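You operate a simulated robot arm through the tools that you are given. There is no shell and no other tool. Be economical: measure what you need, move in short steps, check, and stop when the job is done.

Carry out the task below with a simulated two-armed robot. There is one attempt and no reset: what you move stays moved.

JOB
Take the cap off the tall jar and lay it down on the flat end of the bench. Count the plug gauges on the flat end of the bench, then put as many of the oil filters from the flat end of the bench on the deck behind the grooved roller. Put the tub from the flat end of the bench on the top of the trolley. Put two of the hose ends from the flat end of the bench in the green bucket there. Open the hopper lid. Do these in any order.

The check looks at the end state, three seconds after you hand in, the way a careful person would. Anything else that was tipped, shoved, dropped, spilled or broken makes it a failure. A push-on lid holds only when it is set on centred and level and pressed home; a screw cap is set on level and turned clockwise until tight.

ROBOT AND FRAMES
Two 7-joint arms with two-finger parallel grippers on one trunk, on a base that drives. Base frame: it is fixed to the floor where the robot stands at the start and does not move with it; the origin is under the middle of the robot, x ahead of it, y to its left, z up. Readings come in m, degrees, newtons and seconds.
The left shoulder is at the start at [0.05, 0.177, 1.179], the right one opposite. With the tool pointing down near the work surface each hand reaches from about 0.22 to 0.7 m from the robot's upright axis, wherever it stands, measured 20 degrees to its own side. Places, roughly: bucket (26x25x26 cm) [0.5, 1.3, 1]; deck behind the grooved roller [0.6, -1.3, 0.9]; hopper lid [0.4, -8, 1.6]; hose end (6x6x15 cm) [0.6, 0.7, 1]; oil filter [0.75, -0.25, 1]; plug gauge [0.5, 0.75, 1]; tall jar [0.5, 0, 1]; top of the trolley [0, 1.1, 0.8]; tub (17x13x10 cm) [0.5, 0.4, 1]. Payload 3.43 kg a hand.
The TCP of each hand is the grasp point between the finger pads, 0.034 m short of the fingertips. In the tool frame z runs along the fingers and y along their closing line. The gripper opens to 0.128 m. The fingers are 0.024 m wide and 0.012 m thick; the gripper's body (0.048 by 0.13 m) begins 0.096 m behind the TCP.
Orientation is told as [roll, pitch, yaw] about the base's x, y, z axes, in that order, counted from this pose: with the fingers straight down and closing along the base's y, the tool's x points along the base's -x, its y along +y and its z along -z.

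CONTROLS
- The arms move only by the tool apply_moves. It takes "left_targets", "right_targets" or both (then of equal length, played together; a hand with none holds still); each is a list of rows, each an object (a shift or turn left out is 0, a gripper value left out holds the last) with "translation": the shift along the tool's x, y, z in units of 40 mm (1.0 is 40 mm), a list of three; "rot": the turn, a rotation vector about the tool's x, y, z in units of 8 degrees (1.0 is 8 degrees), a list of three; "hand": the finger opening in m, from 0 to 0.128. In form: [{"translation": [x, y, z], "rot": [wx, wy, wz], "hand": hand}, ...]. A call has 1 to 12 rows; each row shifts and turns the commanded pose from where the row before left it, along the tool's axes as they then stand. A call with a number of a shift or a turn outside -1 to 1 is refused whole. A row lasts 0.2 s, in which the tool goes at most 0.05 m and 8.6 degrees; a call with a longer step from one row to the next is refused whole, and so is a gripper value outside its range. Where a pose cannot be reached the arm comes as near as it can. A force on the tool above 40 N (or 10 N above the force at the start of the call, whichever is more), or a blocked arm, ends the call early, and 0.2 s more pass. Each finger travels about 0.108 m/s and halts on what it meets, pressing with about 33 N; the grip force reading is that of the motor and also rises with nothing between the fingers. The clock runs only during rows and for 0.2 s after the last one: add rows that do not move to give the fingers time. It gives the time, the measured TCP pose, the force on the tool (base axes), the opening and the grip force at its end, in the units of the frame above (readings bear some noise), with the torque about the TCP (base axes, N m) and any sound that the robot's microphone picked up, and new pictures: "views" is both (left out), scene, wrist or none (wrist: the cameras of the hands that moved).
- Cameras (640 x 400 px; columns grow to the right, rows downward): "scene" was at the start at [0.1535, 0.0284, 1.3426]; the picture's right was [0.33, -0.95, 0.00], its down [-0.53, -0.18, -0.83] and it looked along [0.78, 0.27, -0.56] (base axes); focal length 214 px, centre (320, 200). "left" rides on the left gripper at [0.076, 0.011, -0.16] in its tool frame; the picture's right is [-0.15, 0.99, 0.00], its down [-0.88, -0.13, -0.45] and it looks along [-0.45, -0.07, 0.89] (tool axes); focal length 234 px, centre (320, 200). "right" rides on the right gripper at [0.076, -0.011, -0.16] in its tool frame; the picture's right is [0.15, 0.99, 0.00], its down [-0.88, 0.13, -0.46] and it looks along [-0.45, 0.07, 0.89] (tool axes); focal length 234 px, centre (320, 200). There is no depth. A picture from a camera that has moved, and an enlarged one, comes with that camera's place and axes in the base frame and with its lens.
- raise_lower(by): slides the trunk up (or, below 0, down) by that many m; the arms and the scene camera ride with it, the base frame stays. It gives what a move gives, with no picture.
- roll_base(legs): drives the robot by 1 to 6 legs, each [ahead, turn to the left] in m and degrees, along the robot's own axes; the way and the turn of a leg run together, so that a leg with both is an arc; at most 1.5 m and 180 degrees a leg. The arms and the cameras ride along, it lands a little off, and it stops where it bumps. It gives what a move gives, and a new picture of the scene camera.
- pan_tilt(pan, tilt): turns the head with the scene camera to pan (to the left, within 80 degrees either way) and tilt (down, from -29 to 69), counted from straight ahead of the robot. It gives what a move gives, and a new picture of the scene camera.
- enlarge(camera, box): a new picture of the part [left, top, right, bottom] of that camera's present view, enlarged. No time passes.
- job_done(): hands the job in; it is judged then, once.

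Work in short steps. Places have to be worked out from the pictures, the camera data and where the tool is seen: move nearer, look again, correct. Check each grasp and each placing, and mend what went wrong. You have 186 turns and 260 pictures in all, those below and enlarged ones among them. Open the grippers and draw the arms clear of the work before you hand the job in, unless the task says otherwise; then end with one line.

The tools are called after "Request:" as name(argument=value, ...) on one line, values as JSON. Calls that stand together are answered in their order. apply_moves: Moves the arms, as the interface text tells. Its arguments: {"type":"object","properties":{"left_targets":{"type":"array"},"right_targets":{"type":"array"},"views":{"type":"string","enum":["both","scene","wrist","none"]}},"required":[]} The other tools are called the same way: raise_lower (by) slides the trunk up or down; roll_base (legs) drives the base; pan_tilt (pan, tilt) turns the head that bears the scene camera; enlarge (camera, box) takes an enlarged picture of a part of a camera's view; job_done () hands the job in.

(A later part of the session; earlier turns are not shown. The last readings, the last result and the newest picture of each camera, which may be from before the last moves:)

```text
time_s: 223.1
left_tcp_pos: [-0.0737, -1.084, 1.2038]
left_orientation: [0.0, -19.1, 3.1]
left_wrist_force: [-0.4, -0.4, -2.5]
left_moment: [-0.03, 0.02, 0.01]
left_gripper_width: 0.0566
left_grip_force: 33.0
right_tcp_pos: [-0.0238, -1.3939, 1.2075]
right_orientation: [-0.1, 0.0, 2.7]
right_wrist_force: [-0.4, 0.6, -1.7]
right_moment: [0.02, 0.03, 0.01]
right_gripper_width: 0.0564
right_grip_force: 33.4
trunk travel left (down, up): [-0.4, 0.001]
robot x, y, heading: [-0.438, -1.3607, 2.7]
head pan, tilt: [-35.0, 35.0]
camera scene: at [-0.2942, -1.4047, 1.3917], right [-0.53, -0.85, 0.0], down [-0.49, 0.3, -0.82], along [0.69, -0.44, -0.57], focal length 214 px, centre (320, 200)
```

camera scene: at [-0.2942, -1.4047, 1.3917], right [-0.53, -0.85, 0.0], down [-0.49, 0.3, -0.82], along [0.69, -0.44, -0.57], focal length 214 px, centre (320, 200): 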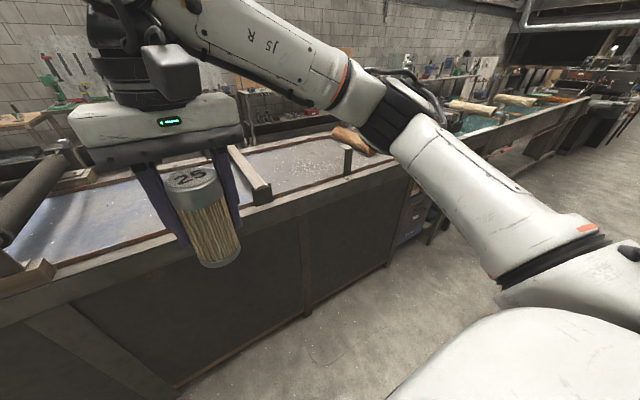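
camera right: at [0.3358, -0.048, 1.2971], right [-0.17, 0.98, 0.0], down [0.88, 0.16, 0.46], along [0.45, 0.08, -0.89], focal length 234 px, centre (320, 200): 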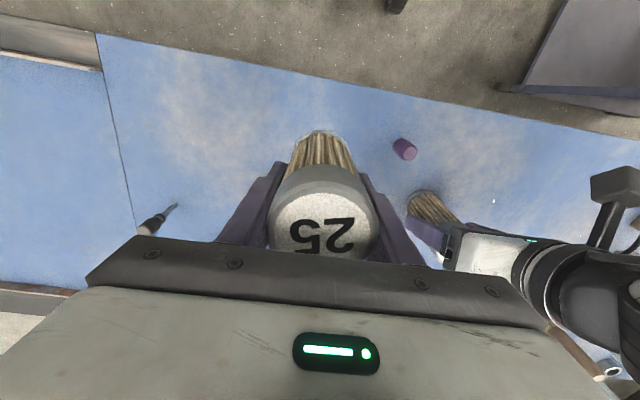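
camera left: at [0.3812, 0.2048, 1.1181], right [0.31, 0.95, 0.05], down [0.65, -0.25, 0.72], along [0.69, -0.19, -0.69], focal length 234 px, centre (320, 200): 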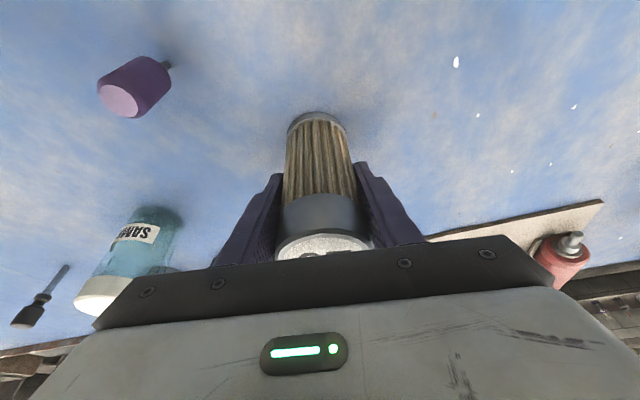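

Request:
pan_tilt(pan=20, tilt=35)

Request:
enlarge(camera="scene", box=[260, 100, 440, 220])

```text
time_s: 224.3
left_tcp_pos: [-0.0726, -1.0848, 1.2032]
left_orientation: [0.0, -19.1, 3.0]
left_wrist_force: [0.3, 0.3, -2.8]
left_moment: [0.0, 0.02, 0.06]
left_gripper_width: 0.0571
left_grip_force: 32.6
right_tcp_pos: [-0.0244, -1.3933, 1.2071]
right_orientation: [0.0, 0.0, 2.8]
right_wrist_force: [-0.9, -0.4, -2.5]
right_moment: [0.0, -0.04, 0.02]
right_gripper_width: 0.0564
right_grip_force: 32.9
trunk travel left (down, up): [-0.4, 0.001]
robot x, y, heading: [-0.4388, -1.3603, 2.9]
head pan, tilt: [20.0, 35.0]
camera scene: at [-0.2876, -1.3238, 1.3917], right [0.39, -0.92, 0.0], down [-0.53, -0.22, -0.82], along [0.76, 0.32, -0.57], focal length 214 px, centre (320, 200)
```

scene: 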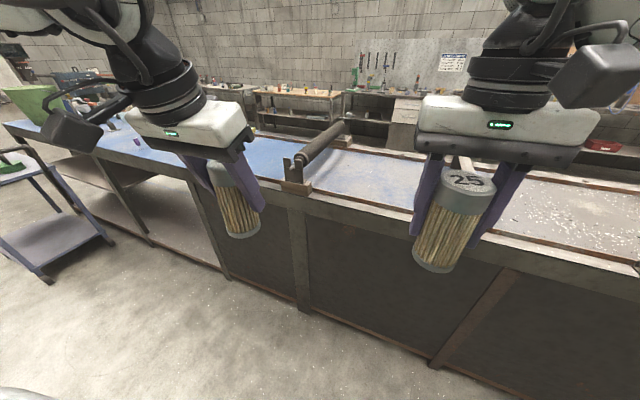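

```text
3.33 times, centred on (350, 160) of scene
camera zoom: at [-0.2876, -1.3238, 1.3917], right [0.39, -0.92, 0.0], down [-0.53, -0.22, -0.82], along [0.76, 0.32, -0.57], focal length 715 px, centre (220, 333)
```

zoom: 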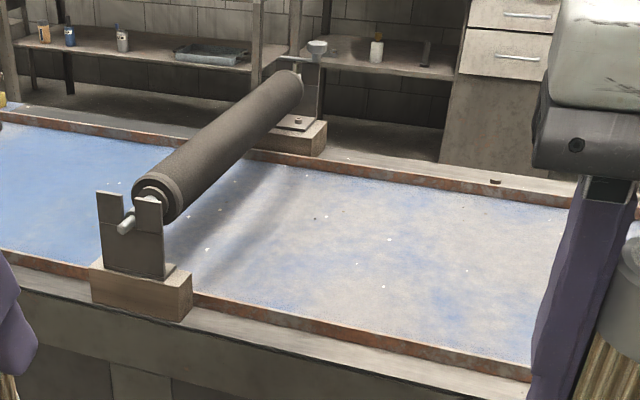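

The dark roller at y≈−0.9 spans the bench; the open deck lies beyond it (y −1.0…−1.55, x>0.46). Drive up to it.

Request:
roll_base(legs=[[0.41, 0]])

Request:
pan_tilt(pan=0, tilt=45)

```text
time_s: 226.9
left_tcp_pos: [0.3501, -1.0671, 1.2041]
left_orientation: [-0.1, -19.1, 2.8]
left_wrist_force: [0.7, 0.3, -3.3]
left_moment: [0.01, 0.0, 0.01]
left_gripper_width: 0.0568
left_grip_force: 33.2
right_tcp_pos: [0.3988, -1.3752, 1.2079]
right_orientation: [0.1, -0.1, 2.7]
right_wrist_force: [0.0, -0.1, -2.2]
right_moment: [0.01, -0.04, 0.0]
right_gripper_width: 0.0566
right_grip_force: 32.6
trunk travel left (down, up): [-0.4, 0.001]
robot x, y, heading: [-0.0149, -1.3417, 2.7]
head pan, tilt: [20.0, 35.0]
camera scene: at [0.1352, -1.3039, 1.3916], right [0.39, -0.92, 0.0], down [-0.53, -0.22, -0.82], along [0.76, 0.32, -0.57], focal length 214 px, centre (320, 200)
```

scene: 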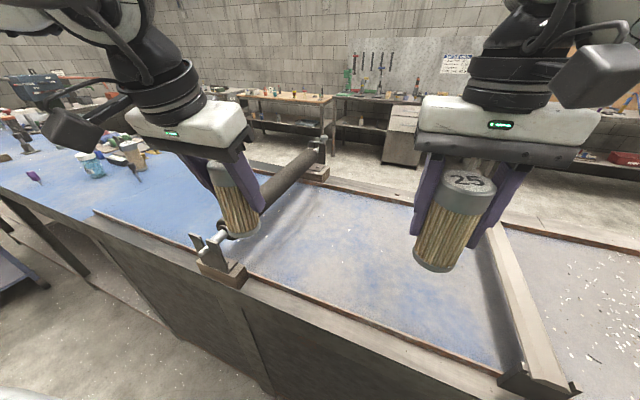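

```text
time_s: 227.8
left_tcp_pos: [0.3504, -1.067, 1.2038]
left_orientation: [-0.1, -19.1, 2.8]
left_wrist_force: [0.7, 1.0, -2.9]
left_moment: [0.01, 0.0, -0.02]
left_gripper_width: 0.0572
left_grip_force: 33.2
right_tcp_pos: [0.3972, -1.3749, 1.2075]
right_orientation: [-0.1, -0.1, 2.7]
right_wrist_force: [0.2, 0.3, -1.5]
right_moment: [0.0, 0.01, 0.01]
right_gripper_width: 0.0565
right_grip_force: 32.4
trunk travel left (down, up): [-0.4, 0.001]
robot x, y, heading: [-0.0173, -1.3402, 2.8]
head pan, tilt: [0.0, 45.0]
camera scene: at [0.1347, -1.334, 1.3769], right [0.05, -1.0, 0.0], down [-0.71, -0.03, -0.71], along [0.71, 0.03, -0.71], focal length 214 px, centre (320, 200)
```

scene: 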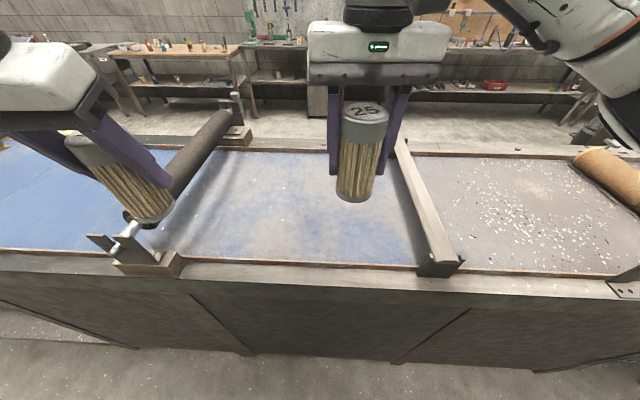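

Place left filter at (0.50,−1.09) and right at (0.50,−1.42); move over and lower partway.

Request:
apply_moves(left_targets=[{"translation": [-0.88, -0.19, 0.305]}, {"translation": [-0.88, -0.19, 0.305]}, {"translation": [-0.88, -0.19, 0.305]}, {"translation": [-0.88, -0.19, 0.305]}, {"translation": [0.278, 0, 0.804]}, {"translation": [0.278, 0, 0.804]}, {"translation": [0.278, 0, 0.804]}, {"translation": [0.278, 0, 0.804]}, {"translation": [0.278, 0, 0.804]}, {}], right_targets=[{"translation": [-0.61, -0.31, 0]}, {"translation": [-0.61, -0.31, 0]}, {"translation": [-0.61, -0.31, 0]}, {"translation": [-0.61, -0.31, 0]}, {"translation": [0, 0, 0.85]}, {"translation": [0, 0, 0.85]}, {"translation": [0, 0, 0.85]}, {"translation": [0, 0, 0.85]}, {"translation": [0, 0, 0.85]}, {}], views="both")

```text
time_s: 229.9
left_tcp_pos: [0.4993, -1.0902, 1.0348]
left_orientation: [-0.1, -19.1, 3.0]
left_wrist_force: [0.2, -0.1, -2.0]
left_moment: [-0.02, 0.0, 0.02]
left_gripper_width: 0.0564
left_grip_force: 32.9
right_tcp_pos: [0.4965, -1.4206, 1.0374]
right_orientation: [-0.2, 0.0, 2.8]
right_wrist_force: [1.0, -0.6, -2.5]
right_moment: [0.02, -0.02, -0.01]
right_gripper_width: 0.0562
right_grip_force: 32.7
trunk travel left (down, up): [-0.4, 0.001]
robot x, y, heading: [-0.0166, -1.3409, 2.6]
head pan, tilt: [0.0, 45.0]
camera scene: at [0.1343, -1.3341, 1.3769], right [0.05, -1.0, 0.0], down [-0.71, -0.03, -0.71], along [0.71, 0.03, -0.71], focal length 214 px, centre (320, 200)
camera right: at [0.4227, -1.4359, 1.198], right [-0.19, 0.98, 0.0], down [0.87, 0.17, 0.46], along [0.45, 0.09, -0.89], focal length 234 px, centre (320, 200)
camera left: at [0.3744, -1.0844, 1.159], right [0.09, 0.99, 0.05], down [0.69, -0.1, 0.72], along [0.72, -0.03, -0.69], focal length 234 px, centre (320, 200)
```

scene: 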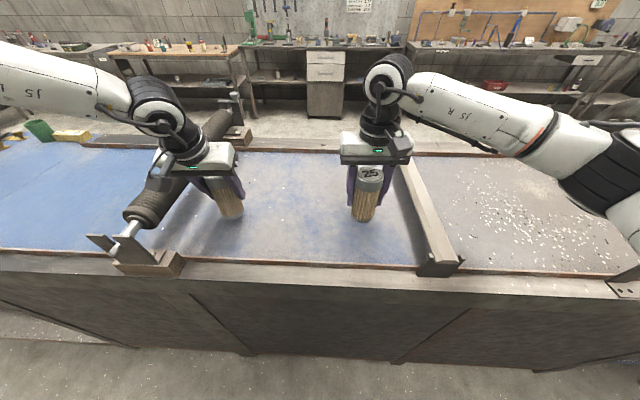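
right: 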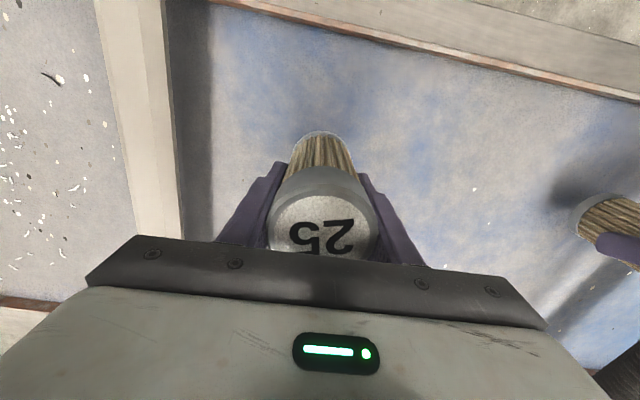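
left: 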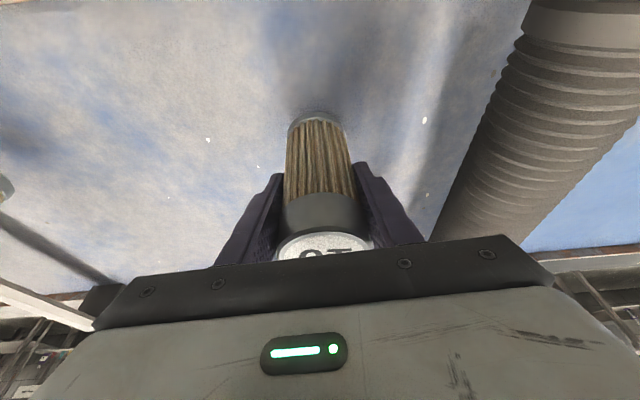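

The roller is indeed grooved. Lower most of the rest, then small steps to contact.

Request:
apply_moves(left_targets=[{"translation": [0.286, 0, 0.827]}, {"translation": [0.016, 0, 0.047]}, {}], right_targets=[{"translation": [0, 0, 0.9]}, {"translation": [0, 0, 0.15]}, {}], views="none")

Request:
apply_moves(left_targets=[{"translation": [0.032, 0, 0.095]}, {}], right_targets=[{"translation": [0, 0, 0.1]}, {}], views="none")

```text
time_s: 230.8
left_tcp_pos: [0.5004, -1.0903, 0.998]
left_orientation: [0.0, -19.1, 2.8]
left_wrist_force: [-1.6, 0.3, 1.6]
left_moment: [0.02, -0.02, -0.03]
left_gripper_width: 0.057
left_grip_force: 33.2
right_tcp_pos: [0.498, -1.4198, 0.9965]
right_orientation: [-0.1, 0.0, 2.8]
right_wrist_force: [-0.1, -0.5, -2.1]
right_moment: [-0.01, -0.02, -0.01]
right_gripper_width: 0.0563
right_grip_force: 33.4
trunk travel left (down, up): [-0.4, 0.001]
robot x, y, heading: [-0.0188, -1.3384, 2.6]
head pan, tilt: [0.0, 45.0]
```

```text
time_s: 231.3
left_tcp_pos: [0.5005, -1.091, 0.9972]
left_orientation: [0.0, -19.6, 2.9]
left_wrist_force: [-5.3, 3.2, 22.6]
left_moment: [0.41, -0.15, 0.16]
left_gripper_width: 0.0566
left_grip_force: 32.8
right_tcp_pos: [0.4963, -1.4208, 0.994]
right_orientation: [-0.1, -0.2, 2.7]
right_wrist_force: [0.0, -0.3, -2.4]
right_moment: [0.01, -0.04, -0.04]
right_gripper_width: 0.0563
right_grip_force: 32.7
trunk travel left (down, up): [-0.4, 0.001]
robot x, y, heading: [-0.0173, -1.3432, 2.9]
head pan, tilt: [0.0, 45.0]
```

Left has landed; ease it and lower the right in 2 mm steps.

Request:
apply_moves(left_targets=[{"translation": [-0.025, 0, -0.07]}, {}, {}], right_targets=[{"translation": [0, 0, 0.06]}, {"translation": [0, 0, 0.04]}, {}], views="none")

Request:
apply_moves(right_targets=[{"translation": [0, 0, 0.05]}, {}], views="none")

```text
time_s: 232.2
left_tcp_pos: [0.4995, -1.0914, 0.9965]
left_orientation: [-0.1, -19.2, 2.8]
left_wrist_force: [1.7, 0.2, 11.6]
left_moment: [0.1, -0.52, 0.04]
left_gripper_width: 0.057
left_grip_force: 33.0
right_tcp_pos: [0.4971, -1.42, 0.9882]
right_orientation: [0.0, 0.0, 2.6]
right_wrist_force: [0.5, 0.3, -2.6]
right_moment: [0.0, 0.01, -0.01]
right_gripper_width: 0.0563
right_grip_force: 33.0
trunk travel left (down, up): [-0.4, 0.001]
robot x, y, heading: [-0.0184, -1.3409, 2.4]
head pan, tilt: [0.0, 45.0]
```

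```text
time_s: 232.8
left_tcp_pos: [0.4998, -1.09, 0.9967]
left_orientation: [0.1, -19.2, 2.9]
left_wrist_force: [3.1, -0.6, 9.1]
left_moment: [0.01, -0.51, -0.03]
left_gripper_width: 0.0567
left_grip_force: 32.9
right_tcp_pos: [0.4969, -1.4201, 0.9859]
right_orientation: [-0.1, -0.1, 2.6]
right_wrist_force: [-0.4, -1.2, -1.0]
right_moment: [0.0, 0.02, 0.02]
right_gripper_width: 0.0563
right_grip_force: 33.2
trunk travel left (down, up): [-0.4, 0.001]
robot x, y, heading: [-0.0149, -1.3392, 2.6]
head pan, tilt: [0.0, 45.0]
```

Request:
apply_moves(right_targets=[{"translation": [0, 0, 0.05]}, {"translation": [0, 0, 0.03]}, {}], views="none")

```text
time_s: 233.6
left_tcp_pos: [0.4975, -1.0894, 0.9973]
left_orientation: [0.0, -19.0, 2.8]
left_wrist_force: [0.1, -0.3, 0.3]
left_moment: [-0.01, -0.12, -0.03]
left_gripper_width: 0.0567
left_grip_force: 32.5
right_tcp_pos: [0.4973, -1.4205, 0.9864]
right_orientation: [0.1, -0.3, 2.6]
right_wrist_force: [-5.2, -3.4, 23.2]
right_moment: [-0.12, 0.48, -0.04]
right_gripper_width: 0.0562
right_grip_force: 33.3
trunk travel left (down, up): [-0.4, 0.001]
robot x, y, heading: [-0.0169, -1.3421, 2.5]
head pan, tilt: [0.0, 45.0]
```

Both are on the deck. Ease the right, open both, and back out along the tool axes.

Request:
apply_moves(left_targets=[{"hand": 0.075}, {"hand": 0.09}, {}, {"translation": [0, 0, -0.5]}, {"translation": [0, 0, -0.9]}, {"translation": [0, 0, -0.9]}, {"translation": [0, 0, -0.9]}, {"translation": [0, 0, -0.9]}, {}], right_targets=[{"translation": [0, 0, -0.05], "hand": 0.075}, {"hand": 0.09}, {}, {"translation": [0, 0, -0.5]}, {"translation": [0, 0, -0.9]}, {"translation": [0, 0, -0.9]}, {"translation": [0, 0, -0.9]}, {"translation": [0, 0, -0.9]}, {}], views="both")

```text
time_s: 235.6
left_tcp_pos: [0.4447, -1.0894, 1.1499]
left_orientation: [0.0, -19.0, 2.8]
left_wrist_force: [-1.0, 0.8, 0.0]
left_moment: [0.01, 0.0, -0.02]
left_gripper_width: 0.09
left_grip_force: 0.1
right_tcp_pos: [0.4995, -1.4196, 1.1492]
right_orientation: [0.0, 0.0, 2.6]
right_wrist_force: [0.5, -0.6, -0.6]
right_moment: [-0.01, 0.0, -0.01]
right_gripper_width: 0.0902
right_grip_force: 0.0
trunk travel left (down, up): [-0.4, 0.001]
robot x, y, heading: [-0.0173, -1.3426, 2.9]
head pan, tilt: [0.0, 45.0]
camera scene: at [0.135, -1.3343, 1.3768], right [0.05, -1.0, 0.0], down [-0.71, -0.03, -0.71], along [0.71, 0.03, -0.71], focal length 214 px, centre (320, 200)
camera right: at [0.4239, -1.4347, 1.3084], right [-0.19, 0.98, 0.0], down [0.87, 0.17, 0.46], along [0.45, 0.09, -0.89], focal length 234 px, centre (320, 200)
camera left: at [0.3211, -1.0841, 1.2748], right [0.09, 0.99, 0.05], down [0.69, -0.1, 0.72], along [0.72, -0.03, -0.69], focal length 234 px, centre (320, 200)
```

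scene: 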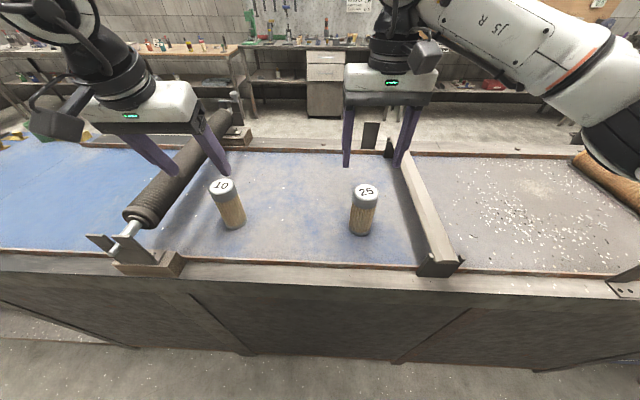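
right: 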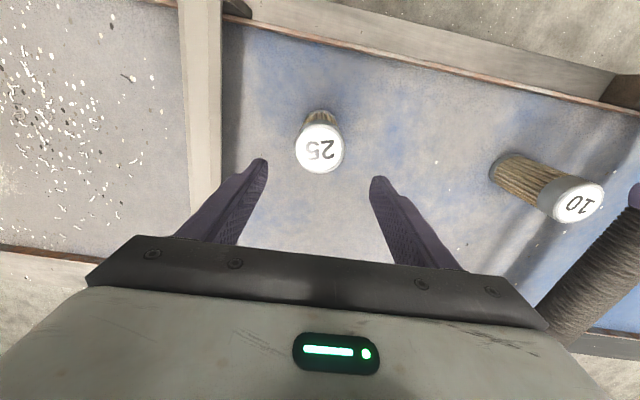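
left: 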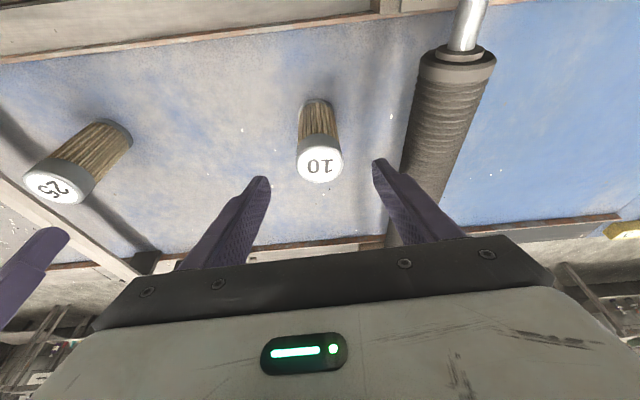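

Both filters stand on the deck behind the grooved roller. Retract arms and drive back to the jar.

Request:
apply_moves(left_targets=[{"translation": [0, 0, -0.9], "rot": [0, 0.8, 0]}, {"translation": [0.5, 0, -0.9], "rot": [0, 0.8, 0]}, {"translation": [0.5, 0, -0.5], "rot": [0, 0.8, 0]}, {"translation": [0.5, 0, 0]}, {}], right_targets=[{"translation": [0, 0, -0.9]}, {"translation": [0.7, 0, -0.9]}, {"translation": [0.9, 0, -0.5]}, {"translation": [0.9, 0, 0]}, {}], views="none")

Request:
roll_base(legs=[[-0.4, 0], [0, 87.5], [1.28, 0], [0, -90]])

```text
time_s: 236.8
left_tcp_pos: [0.3668, -1.0918, 1.2324]
left_orientation: [0.0, 0.1, 2.8]
left_wrist_force: [0.6, 0.4, 0.0]
left_moment: [-0.02, -0.01, 0.01]
left_gripper_width: 0.0899
left_grip_force: 0.0
right_tcp_pos: [0.4002, -1.4272, 1.2414]
right_orientation: [-0.1, 0.0, 2.6]
right_wrist_force: [-1.2, 0.0, -0.4]
right_moment: [0.0, 0.04, -0.01]
right_gripper_width: 0.0902
right_grip_force: 0.1
trunk travel left (down, up): [-0.4, 0.001]
robot x, y, heading: [-0.0191, -1.338, 2.4]
head pan, tilt: [0.0, 45.0]
```

```text
time_s: 252.9
left_tcp_pos: [0.0142, 0.1448, 1.2328]
left_orientation: [0.1, 0.1, -2.5]
left_wrist_force: [-0.4, -0.7, -0.3]
left_moment: [0.02, -0.04, 0.01]
left_gripper_width: 0.0898
left_grip_force: 0.0
right_tcp_pos: [0.016, -0.1917, 1.2414]
right_orientation: [0.0, 0.0, -2.7]
right_wrist_force: [0.5, -0.5, -0.3]
right_moment: [0.01, 0.03, 0.03]
right_gripper_width: 0.0901
right_grip_force: 0.1
trunk travel left (down, up): [-0.4, 0.001]
robot x, y, heading: [-0.3886, -0.0668, -2.6]
head pan, tilt: [0.0, 45.0]
camera scene: at [-0.2394, -0.0747, 1.3769], right [-0.05, -1.0, 0.0], down [-0.71, 0.03, -0.71], along [0.71, -0.03, -0.71], focal length 214 px, centre (320, 200)
```

scene: 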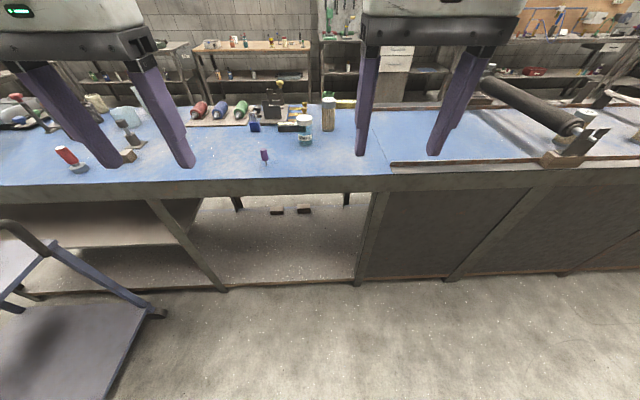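

Request:
roll_base(legs=[[0, 3], [0.37, 0]])

Request:
enlarge(camera="scene", box=[230, 80, 430, 240])

```text
time_s: 255.7
left_tcp_pos: [0.361, 0.1724, 1.2325]
left_orientation: [-0.1, 0.2, 1.0]
left_wrist_force: [0.1, -0.3, -0.7]
left_moment: [-0.01, 0.04, 0.01]
left_gripper_width: 0.0901
left_grip_force: 0.0
right_tcp_pos: [0.3842, -0.1638, 1.2412]
right_orientation: [-0.1, 0.0, 0.8]
right_wrist_force: [0.4, 0.3, -0.6]
right_moment: [-0.04, 0.03, -0.01]
right_gripper_width: 0.09
right_grip_force: 0.0
trunk travel left (down, up): [-0.4, 0.001]
robot x, y, heading: [-0.0295, -0.0655, 0.8]
head pan, tilt: [0.0, 45.0]
camera scene: at [0.1224, -0.0616, 1.3768], right [0.01, -1.0, 0.0], down [-0.71, -0.01, -0.71], along [0.71, 0.01, -0.71], focal length 214 px, centre (320, 200)
```

scene: 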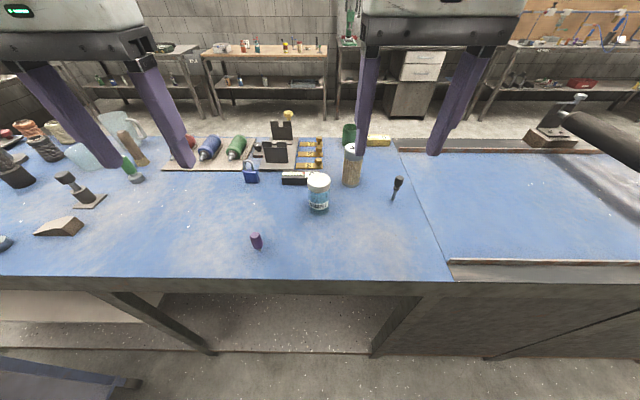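

```text
2.50 times, centred on (330, 160) of scene
camera zoom: at [0.1224, -0.0616, 1.3768], right [0.01, -1.0, 0.0], down [-0.71, -0.01, -0.71], along [0.71, 0.01, -0.71], focal length 536 px, centre (295, 300)
```

zoom: 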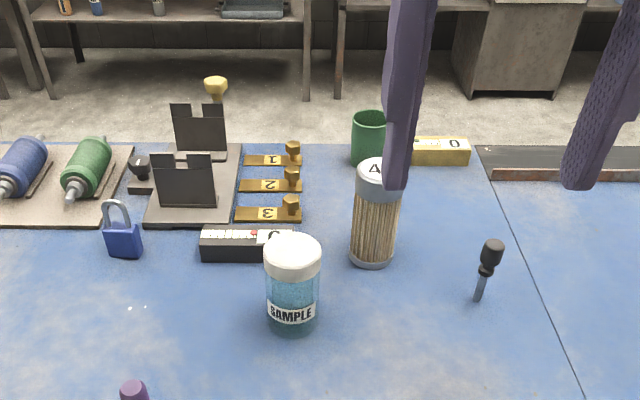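

Jar at (0.555,−0.05): body z 0.92–0.99, cap z 0.99–1.018, ⌀≈6 cm. The left hand will hold the body from the left side (pointing −y, 60° tilt). First yaw the left hand by −91°.

Request:
apply_moves(left_targets=[{"rot": [0, 0, 0.95]}, {"rot": [0, 0, 0.95]}, {"rot": [0, 0, 0.95]}, {"rot": [0, 0, 0.95]}, {"rot": [0, 0, 0.95]}, {"rot": [0, 0, 0.95]}, {"rot": [0, 0, 0.95]}, {"rot": [0, 0, 0.95]}, {"rot": [0, 0, 0.95]}, {"rot": [0, 0, 0.95]}, {"rot": [0, 0, 0.95]}, {"rot": [0, 0, 0.95]}], views="none")

Request:
apply_moves(left_targets=[{"rot": [0, -0.94, 0]}, {"rot": [0, -0.94, 0]}, {"rot": [0, -0.94, 0]}, {"rot": [0, -0.94, 0]}, {"rot": [0, -0.94, 0]}, {"rot": [0, -0.94, 0]}, {"rot": [0, -0.94, 0]}, {"rot": [0, -0.94, 0]}, {}], views="scene")

```text
time_s: 258.3
left_tcp_pos: [0.2321, 0.0773, 1.2446]
left_orientation: [0.0, 0.1, -90.2]
left_wrist_force: [-0.7, 0.3, -0.6]
left_moment: [0.01, -0.04, -0.01]
left_gripper_width: 0.0899
left_grip_force: 0.0
left hand out of reach, approached as far as the arm can: row 8, 9, 10, 11, 12
right_tcp_pos: [0.3841, -0.1637, 1.2409]
right_orientation: [0.0, 0.0, 0.8]
right_wrist_force: [0.8, -0.2, 0.2]
right_moment: [0.0, 0.01, 0.01]
right_gripper_width: 0.0902
right_grip_force: 0.1
trunk travel left (down, up): [-0.4, 0.001]
robot x, y, heading: [-0.031, -0.0644, 0.9]
head pan, tilt: [0.0, 45.0]
```

```text
time_s: 259.5
left_tcp_pos: [0.1656, 0.0174, 1.2733]
left_orientation: [0.6, -38.0, -89.5]
left_wrist_force: [30.6, -7.4, -4.3]
left_moment: [0.11, 1.03, -1.06]
left_gripper_width: 0.0729
left_grip_force: 0.0
left hand out of reach, approached as far as the arm can: row 1, 2, 3, 4, 5, 6
right_tcp_pos: [0.3847, -0.1633, 1.242]
right_orientation: [0.0, 0.0, 0.8]
right_wrist_force: [-0.3, -0.3, 0.2]
right_moment: [-0.05, 0.0, 0.0]
right_gripper_width: 0.0899
right_grip_force: 0.0
trunk travel left (down, up): [-0.4, 0.001]
robot x, y, heading: [-0.0301, -0.0623, 0.8]
head pan, tilt: [0.0, 45.0]
stopped in row 6 (left hand): the force on the tool passed its limit at 48 N (the readings are from after the stop); the commanded pose is now the measured one
camera scene: at [0.1219, -0.0615, 1.3769], right [0.01, -1.0, 0.0], down [-0.71, -0.01, -0.71], along [0.71, 0.01, -0.71], focal length 214 px, centre (320, 200)
```

scene: 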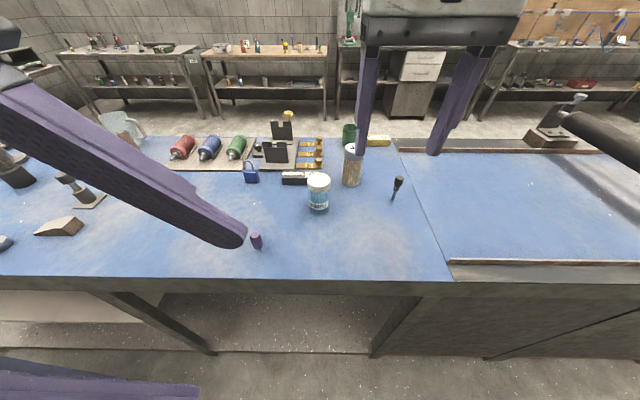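

The left wrist can't do that yaw; it drifted into the robot's own body. I undo the tilt and yaw while moving away.

Request:
apply_moves(left_targets=[{"translation": [0, 0.5, 0], "rot": [0, 0.8, 0]}, {"translation": [0, 0.5, 0], "rot": [0, 0.8, 0]}, {"translation": [0, 0.5, 0], "rot": [0, 0.8, 0]}, {"translation": [0, 0.5, 0], "rot": [0, 0.8, 0]}, {"translation": [0, 0.5, 0], "rot": [0, 0.8, 0]}, {"translation": [0, 0, 0], "rot": [0, 0.7, 0]}], views="none")

Request:
apply_moves(left_targets=[{"rot": [0, 0, -0.95], "translation": [0.5, 0.5, 0]}, {"rot": [0, 0, -0.95], "translation": [0.5, 0.5, 0]}, {"rot": [0, 0, -0.95]}, {"rot": [0, 0, -0.95]}, {"rot": [0, 0, -0.95]}, {"rot": [0, 0, -0.95]}, {}], views="scene")

```text
time_s: 260.9
left_tcp_pos: [0.2279, 0.0581, 1.2501]
left_orientation: [0.4, -0.4, -89.4]
left_wrist_force: [-0.7, -0.9, -0.1]
left_moment: [0.02, 0.04, -0.03]
left_gripper_width: 0.0896
left_grip_force: 0.1
left hand out of reach, approached as far as the arm can: row 4, 5, 6
right_tcp_pos: [0.3834, -0.1635, 1.2423]
right_orientation: [-0.1, 0.0, 0.8]
right_wrist_force: [-0.3, 0.0, -0.6]
right_moment: [0.0, -0.01, 0.02]
right_gripper_width: 0.0899
right_grip_force: 0.2
trunk travel left (down, up): [-0.4, 0.001]
robot x, y, heading: [-0.0309, -0.0634, 0.9]
head pan, tilt: [0.0, 45.0]
```

```text
time_s: 262.5
left_tcp_pos: [0.2636, 0.1017, 1.2528]
left_orientation: [0.0, -0.4, -43.7]
left_wrist_force: [0.1, -0.2, -0.1]
left_moment: [0.04, -0.04, -0.03]
left_gripper_width: 0.0898
left_grip_force: 0.0
right_tcp_pos: [0.3836, -0.1641, 1.2398]
right_orientation: [-0.2, 0.0, 0.8]
right_wrist_force: [-0.3, 0.6, -0.1]
right_moment: [-0.01, -0.02, 0.01]
right_gripper_width: 0.0901
right_grip_force: 0.1
trunk travel left (down, up): [-0.4, 0.001]
robot x, y, heading: [-0.0329, -0.0653, 0.8]
head pan, tilt: [0.0, 45.0]
camera scene: at [0.122, -0.0616, 1.3769], right [0.01, -1.0, 0.0], down [-0.71, -0.01, -0.71], along [0.71, 0.01, -0.71], focal length 214 px, centre (320, 200)
```

scene: 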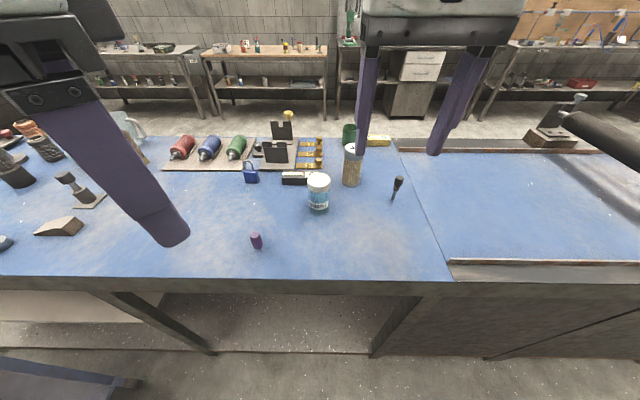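

Recovered. A yaw of −45° suits the left arm, so I'll approach the jar from front-left with a 60° tilt. Move to a free spot first and tilt there.

Request:
apply_moves(left_targets=[{"translation": [-0.564, 0.54, 0.66]}, {"translation": [-0.564, 0.54, 0.66]}, {"translation": [-0.564, 0.54, 0.66]}, {"translation": [-0.564, 0.54, 0.66]}, {"translation": [-0.564, 0.54, 0.66]}, {"rot": [0, -0.94, 0]}, {"rot": [0, -0.94, 0]}, {"rot": [0, -0.94, 0]}, {"rot": [0, -0.94, 0]}, {}], right_targets=[{"translation": [0, -0.8, 0]}, {"translation": [0, -0.8, 0]}, {}, {}, {}, {}, {}, {}, {}, {}], views="both")

```text
time_s: 264.7
left_tcp_pos: [0.4203, 0.1009, 1.1185]
left_orientation: [0.0, -30.7, -43.9]
left_wrist_force: [0.3, 0.4, 0.7]
left_moment: [0.03, 0.02, -0.04]
left_gripper_width: 0.09
left_grip_force: 0.1
right_tcp_pos: [0.3834, -0.2275, 1.2412]
right_orientation: [0.0, 0.0, 0.7]
right_wrist_force: [0.0, -0.4, 0.1]
right_moment: [0.0, 0.01, -0.02]
right_gripper_width: 0.0901
right_grip_force: 0.0
trunk travel left (down, up): [-0.4, 0.001]
robot x, y, heading: [-0.0327, -0.0644, 0.7]
head pan, tilt: [0.0, 45.0]
camera scene: at [0.122, -0.062, 1.3769], right [0.01, -1.0, 0.0], down [-0.71, -0.01, -0.71], along [0.71, 0.01, -0.71], focal length 214 px, centre (320, 200)
camera right: at [0.3094, -0.2405, 1.401], right [-0.16, 0.99, 0.0], down [0.88, 0.14, 0.46], along [0.45, 0.07, -0.89], focal length 234 px, centre (320, 200)
camera left: at [0.3216, 0.2112, 1.2176], right [0.78, 0.63, 0.07], down [0.29, -0.46, 0.84], along [0.56, -0.63, -0.54], focal length 234 px, centre (320, 200)
```

scene: 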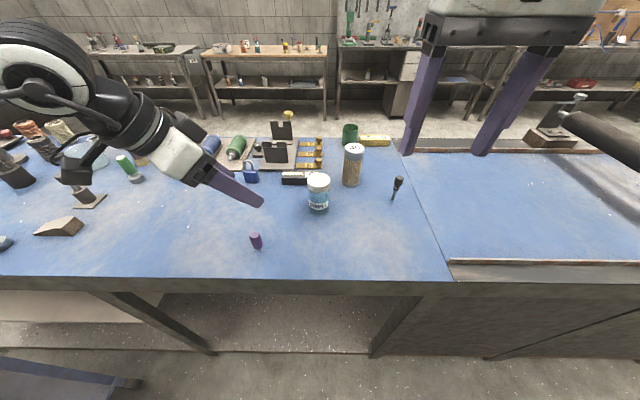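
right: 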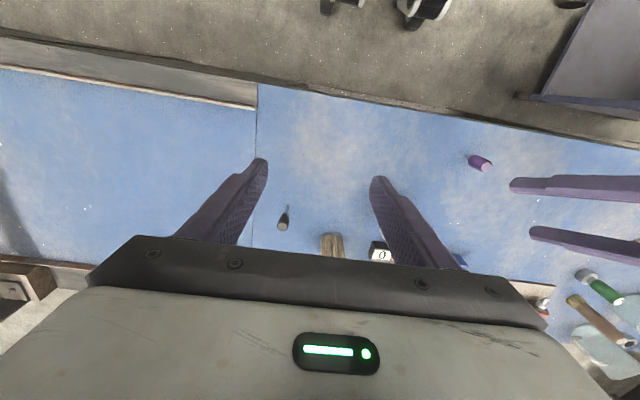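
left: 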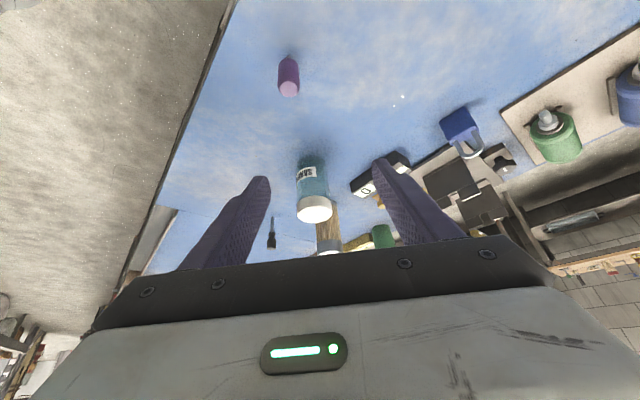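

That works nicely. Tilt further to 60°.

Request:
apply_moves(left_targets=[{"rot": [0, -0.92, 0]}, {"rot": [0, -0.92, 0]}, {"rot": [0, -0.92, 0]}, {"rot": [0, -0.92, 0]}, {}], views="wrist")

```text
time_s: 265.9
left_tcp_pos: [0.4196, 0.1013, 1.12]
left_orientation: [-0.2, -60.1, -43.8]
left_wrist_force: [0.7, -0.1, 0.3]
left_moment: [-0.03, -0.01, -0.02]
left_gripper_width: 0.09
left_grip_force: 0.0
right_tcp_pos: [0.3842, -0.2272, 1.2414]
right_orientation: [0.0, 0.0, 0.8]
right_wrist_force: [0.1, -0.1, 0.2]
right_moment: [-0.02, 0.02, 0.01]
right_gripper_width: 0.0897
right_grip_force: 0.0
trunk travel left (down, up): [-0.4, 0.001]
robot x, y, heading: [-0.0286, -0.0629, 0.8]
head pan, tilt: [0.0, 45.0]
camera left: at [0.3006, 0.2318, 1.1328], right [0.74, 0.66, 0.13], down [-0.06, -0.12, 0.99], along [0.67, -0.74, -0.05], focal length 234 px, centre (320, 200)
```

left: 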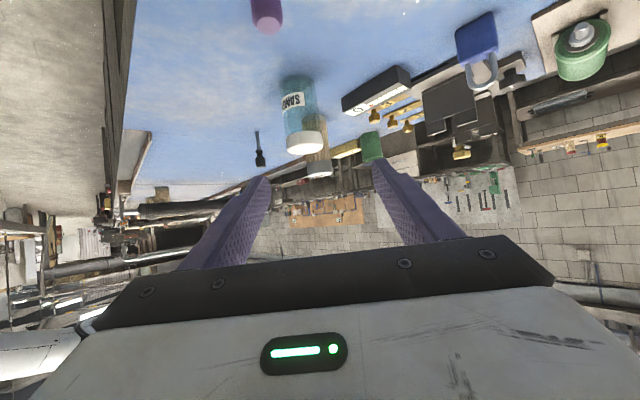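

Request:
apply_moves(left_targets=[{"translation": [0.229, -0.155, 0.854]}, {"translation": [0.229, -0.155, 0.854]}, {"translation": [0.229, -0.155, 0.854]}, {"translation": [0.229, -0.155, 0.854]}, {}], views="both")

```text
time_s: 267.1
left_tcp_pos: [0.4768, 0.0203, 1.0482]
left_orientation: [-0.1, -59.5, -43.8]
left_wrist_force: [-0.2, 0.4, 0.0]
left_moment: [0.02, -0.02, -0.04]
left_gripper_width: 0.09
left_grip_force: 0.1
left hand out of reach, approached as far as the arm can: row 4
right_tcp_pos: [0.3848, -0.2274, 1.2413]
right_orientation: [-0.1, 0.0, 0.8]
right_wrist_force: [0.1, 0.3, -0.6]
right_moment: [0.01, 0.03, 0.01]
right_gripper_width: 0.0899
right_grip_force: 0.1
trunk travel left (down, up): [-0.4, 0.001]
robot x, y, heading: [-0.0272, -0.0629, 0.5]
head pan, tilt: [0.0, 45.0]
camera scene: at [0.1217, -0.0614, 1.3769], right [0.01, -1.0, 0.0], down [-0.71, -0.01, -0.71], along [0.71, 0.01, -0.71], focal length 214 px, centre (320, 200)
camera left: at [0.3583, 0.1506, 1.0623], right [0.74, 0.66, 0.13], down [-0.05, -0.13, 0.99], along [0.67, -0.74, -0.06], focal length 234 px, centre (320, 200)
```

scene: 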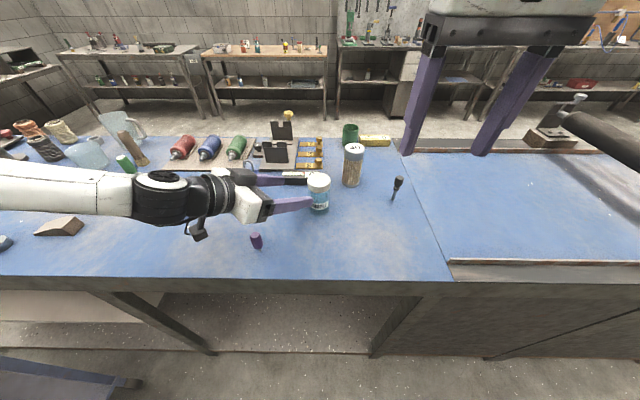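
left: 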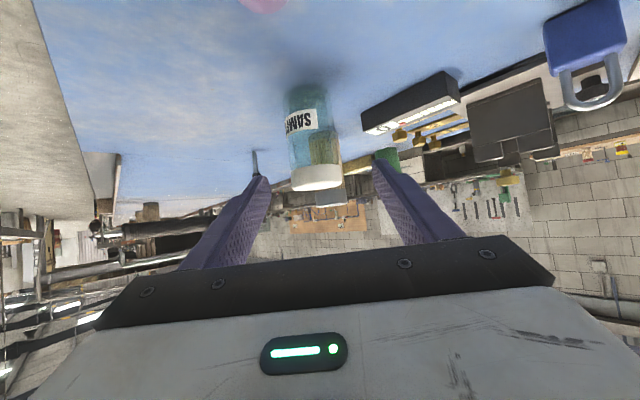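

The wrist is near its low limit with the trunk up. I lower the trunk 8 cm (tips stay ~2 cm above the bench).

Request:
raise_lower(by=-0.08)

Request:
apply_moves(left_targets=[{"translation": [0, -0.28, 0.3]}, {}], views="both")

```text
time_s: 268.3
left_tcp_pos: [0.4773, 0.0198, 0.9683]
left_orientation: [0.1, -59.5, -44.0]
left_wrist_force: [0.4, 0.1, 0.2]
left_moment: [-0.01, 0.02, 0.0]
left_gripper_width: 0.0901
left_grip_force: 0.1
right_tcp_pos: [0.3859, -0.2279, 1.1611]
right_orientation: [-0.1, 0.0, 0.8]
right_wrist_force: [0.3, 0.0, 0.0]
right_moment: [-0.04, -0.03, 0.01]
right_gripper_width: 0.0901
right_grip_force: 0.1
trunk travel left (down, up): [-0.32, 0.081]
robot x, y, heading: [-0.0298, -0.0625, 0.7]
head pan, tilt: [0.0, 45.0]
```

```text
time_s: 268.9
left_tcp_pos: [0.4775, 0.0074, 0.968]
left_orientation: [-0.1, -59.1, -43.8]
left_wrist_force: [0.1, -0.1, 0.3]
left_moment: [0.0, 0.01, -0.02]
left_gripper_width: 0.0901
left_grip_force: 0.1
left hand out of reach, approached as far as the arm can: row 1
right_tcp_pos: [0.3856, -0.2273, 1.1607]
right_orientation: [0.0, 0.0, 0.8]
right_wrist_force: [0.1, 0.0, -0.9]
right_moment: [0.02, -0.02, -0.01]
right_gripper_width: 0.0899
right_grip_force: 0.0
trunk travel left (down, up): [-0.32, 0.081]
robot x, y, heading: [-0.023, -0.0671, 0.9]
head pan, tilt: [0.0, 45.0]
camera scene: at [0.1218, -0.0615, 1.2969], right [0.01, -1.0, 0.0], down [-0.71, -0.01, -0.71], along [0.71, 0.01, -0.71], focal length 214 px, centre (320, 200)
camera left: at [0.359, 0.1378, 0.9837], right [0.74, 0.66, 0.12], down [-0.05, -0.14, 0.99], along [0.67, -0.74, -0.07], focal length 234 px, centre (320, 200)
```

scene: 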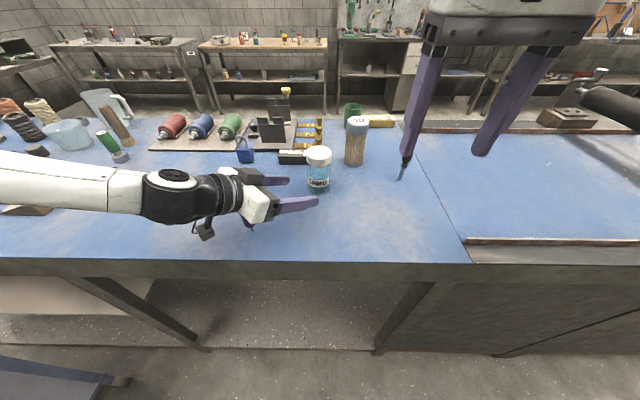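
left: 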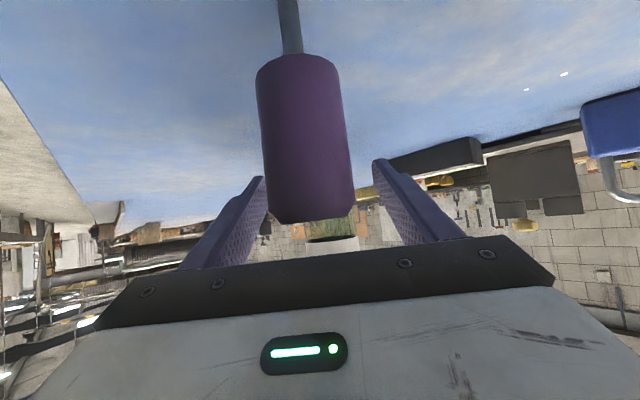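

The purple pin stands right in front of the left camera, so this approach would hit it. I back straight out along the tool axis and rise.

Request:
apply_moves(left_targets=[{"translation": [-0.4, 0, -0.8]}, {"translation": [-0.5, 0, -0.8]}, {"translation": [-0.8, 0, -0.5]}, {"translation": [-0.8, 0, -0.5]}, {}], views="wrist")

Request:
raise_lower(by=0.08)

```text
time_s: 270.1
left_tcp_pos: [0.4512, 0.0322, 1.1073]
left_orientation: [-0.2, -59.5, -43.7]
left_wrist_force: [0.5, -0.4, -0.5]
left_moment: [0.01, -0.02, -0.03]
left_gripper_width: 0.0899
left_grip_force: 0.1
right_tcp_pos: [0.3858, -0.2275, 1.1607]
right_orientation: [-0.1, 0.1, 0.8]
right_wrist_force: [0.4, -0.6, -0.7]
right_moment: [0.01, -0.01, -0.01]
right_gripper_width: 0.0902
right_grip_force: 0.0
trunk travel left (down, up): [-0.32, 0.081]
robot x, y, heading: [-0.0271, -0.0641, 0.8]
head pan, tilt: [0.0, 45.0]
camera left: at [0.3329, 0.1634, 1.122], right [0.74, 0.66, 0.12], down [-0.05, -0.13, 0.99], along [0.67, -0.74, -0.06], focal length 234 px, centre (320, 200)
```

left: 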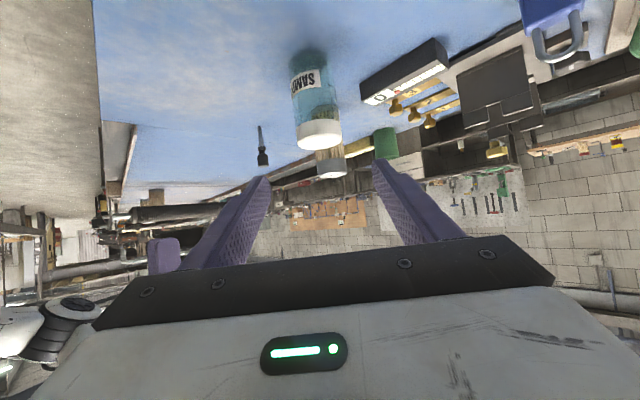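

```text
time_s: 271.3
left_tcp_pos: [0.4519, 0.0325, 1.1869]
left_orientation: [-0.1, -59.4, -43.8]
left_wrist_force: [-0.4, 0.4, -0.9]
left_moment: [-0.02, 0.0, -0.02]
left_gripper_width: 0.0898
left_grip_force: 0.1
right_tcp_pos: [0.3841, -0.2285, 1.2412]
right_orientation: [-0.2, 0.0, 0.7]
right_wrist_force: [-0.1, -0.4, -0.6]
right_moment: [-0.01, 0.0, 0.02]
right_gripper_width: 0.09
right_grip_force: 0.0
trunk travel left (down, up): [-0.4, 0.001]
robot x, y, heading: [-0.0264, -0.0594, 0.5]
head pan, tilt: [0.0, 45.0]
```

Left can hold 60° tilt higher up. New plan: right hand lifts the jar by its cap to a comfortable height, the left grips the body in the air, then the right removes the cap. Move left back, right over the jar.

Request:
apply_moves(left_targets=[{"translation": [0, 0, -0.9]}, {"translation": [0, 0, -0.9]}, {"translation": [0, 0, -0.9]}, {"translation": [0, 0, -0.9]}, {}, {}, {}], right_targets=[{}, {"translation": [-0.7, 0.71, 0.6]}, {"translation": [-0.7, 0.71, 0.6]}, {"translation": [-0.7, 0.71, 0.6]}, {"translation": [-0.7, 0.71, 0.6]}, {"translation": [-0.7, 0.71, 0.6]}, {"translation": [-0.7, 0.71, 0.6]}], views="both")

```text
time_s: 272.9
left_tcp_pos: [0.3618, 0.1214, 1.2604]
left_orientation: [-0.2, -59.6, -43.7]
left_wrist_force: [0.2, 0.6, -0.2]
left_moment: [-0.04, -0.01, 0.0]
left_gripper_width: 0.0899
left_grip_force: 0.1
right_tcp_pos: [0.5516, -0.0519, 1.0959]
right_orientation: [-0.3, -0.1, 1.1]
right_wrist_force: [0.7, 0.8, -0.6]
right_moment: [-0.02, 0.01, 0.02]
right_gripper_width: 0.0899
right_grip_force: 0.1
trunk travel left (down, up): [-0.4, 0.001]
robot x, y, heading: [-0.0279, -0.0613, 0.8]
head pan, tilt: [0.0, 45.0]
camera scene: at [0.1222, -0.06, 1.3768], right [0.01, -1.0, 0.0], down [-0.71, -0.01, -0.71], along [0.71, 0.01, -0.71], focal length 214 px, centre (320, 200)
camera right: at [0.4768, -0.0649, 1.2556], right [-0.16, 0.99, 0.0], down [0.88, 0.15, 0.46], along [0.45, 0.07, -0.89], focal length 234 px, centre (320, 200)
camera left: at [0.2433, 0.2513, 1.2745], right [0.74, 0.66, 0.12], down [-0.05, -0.13, 0.99], along [0.67, -0.74, -0.06], focal length 234 px, centre (320, 200)
```

scene: 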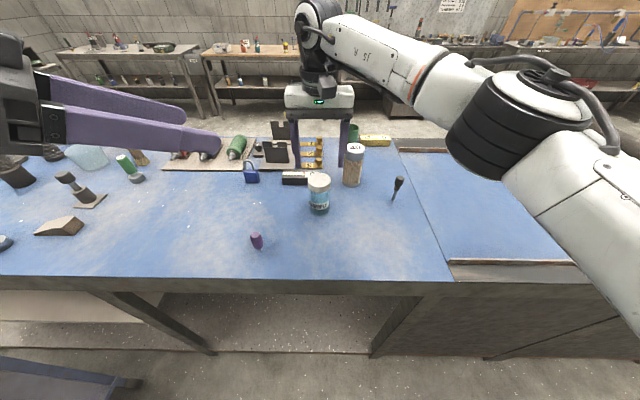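
right: 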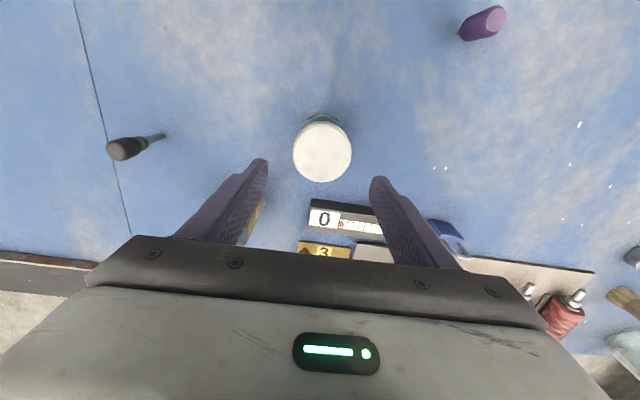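
left: 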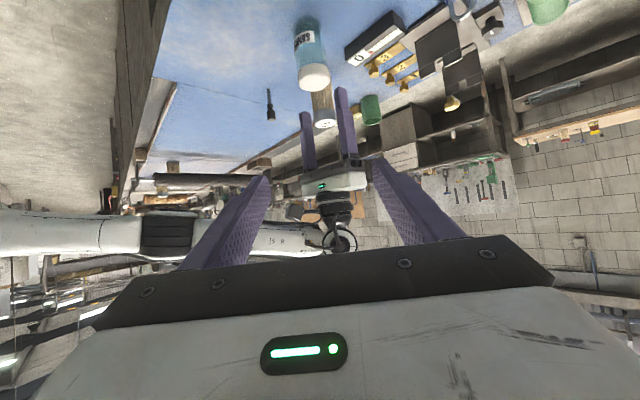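

Cap centre at (0.543,−0.053). Centre and lower so the fingertips span the cap (TCP z≈1.024).

Request:
apply_moves(right_targets=[{"translation": [0.21, -0.03, 0.6]}, {"translation": [0, 0, 0.6]}, {"translation": [0, 0, 0.58]}, {}], views="both")

```text
time_s: 273.9
left_tcp_pos: [0.3621, 0.1194, 1.2602]
left_orientation: [-0.1, -59.6, -43.9]
left_wrist_force: [-0.5, 0.1, 0.0]
left_moment: [-0.01, 0.01, 0.01]
left_gripper_width: 0.0902
left_grip_force: 0.1
right_tcp_pos: [0.541, -0.0573, 1.0271]
right_orientation: [-0.1, 0.0, 0.8]
right_wrist_force: [0.5, 0.5, -0.3]
right_moment: [-0.01, -0.04, 0.0]
right_gripper_width: 0.09
right_grip_force: 0.0
trunk travel left (down, up): [-0.4, 0.001]
robot x, y, heading: [-0.0288, -0.0642, 0.6]
head pan, tilt: [0.0, 45.0]
camera scene: at [0.1217, -0.0616, 1.3769], right [0.01, -1.0, 0.0], down [-0.71, -0.01, -0.71], along [0.71, 0.01, -0.71], focal length 214 px, centre (320, 200)
camera right: at [0.4665, -0.0699, 1.1876], right [-0.16, 0.99, 0.0], down [0.88, 0.14, 0.46], along [0.45, 0.07, -0.89], focal length 234 px, centre (320, 200)
```

scene: 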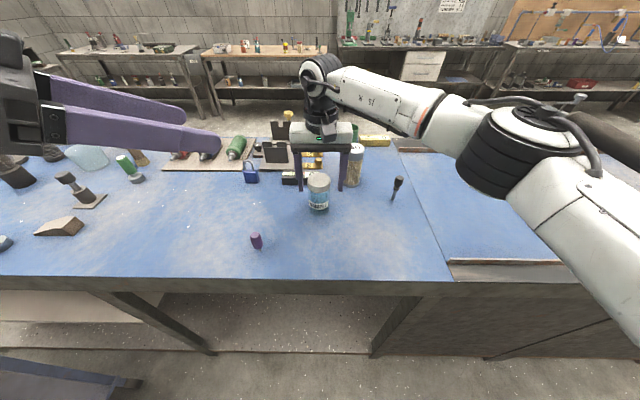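
right: 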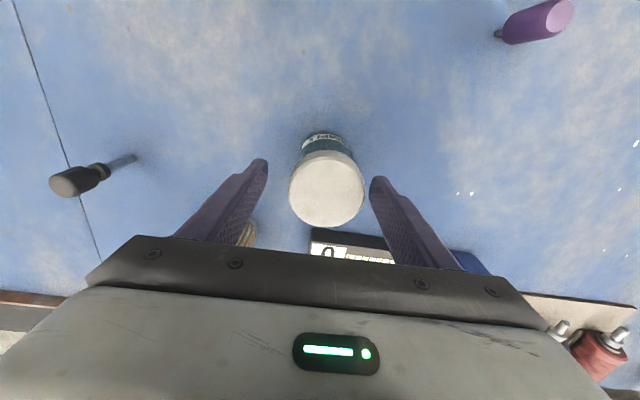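

Request:
apply_moves(right_targets=[{"translation": [0, 0.11, 0.05]}, {"hand": 0.0}, {}, {}, {}, {}], views="wrist")

```text
time_s: 275.3
left_tcp_pos: [0.3617, 0.1177, 1.2604]
left_orientation: [-0.2, -59.5, -43.8]
left_wrist_force: [0.4, -1.1, -0.7]
left_moment: [-0.02, 0.01, 0.0]
left_gripper_width: 0.0901
left_grip_force: 0.1
right_tcp_pos: [0.5401, -0.0529, 1.0263]
right_orientation: [-0.2, 0.0, 0.8]
right_wrist_force: [0.6, 0.3, 0.7]
right_moment: [0.04, -0.02, -0.02]
right_gripper_width: 0.0593
right_grip_force: 33.3
trunk travel left (down, up): [-0.4, 0.001]
robot x, y, heading: [-0.033, -0.0648, 0.7]
head pan, tilt: [0.0, 45.0]
camera right: at [0.4657, -0.0655, 1.1856], right [-0.16, 0.99, 0.0], down [0.88, 0.14, 0.46], along [0.45, 0.07, -0.89], focal length 234 px, centre (320, 200)
```

right: 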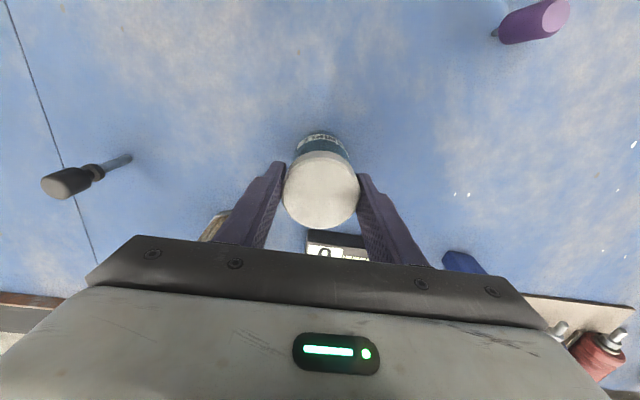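

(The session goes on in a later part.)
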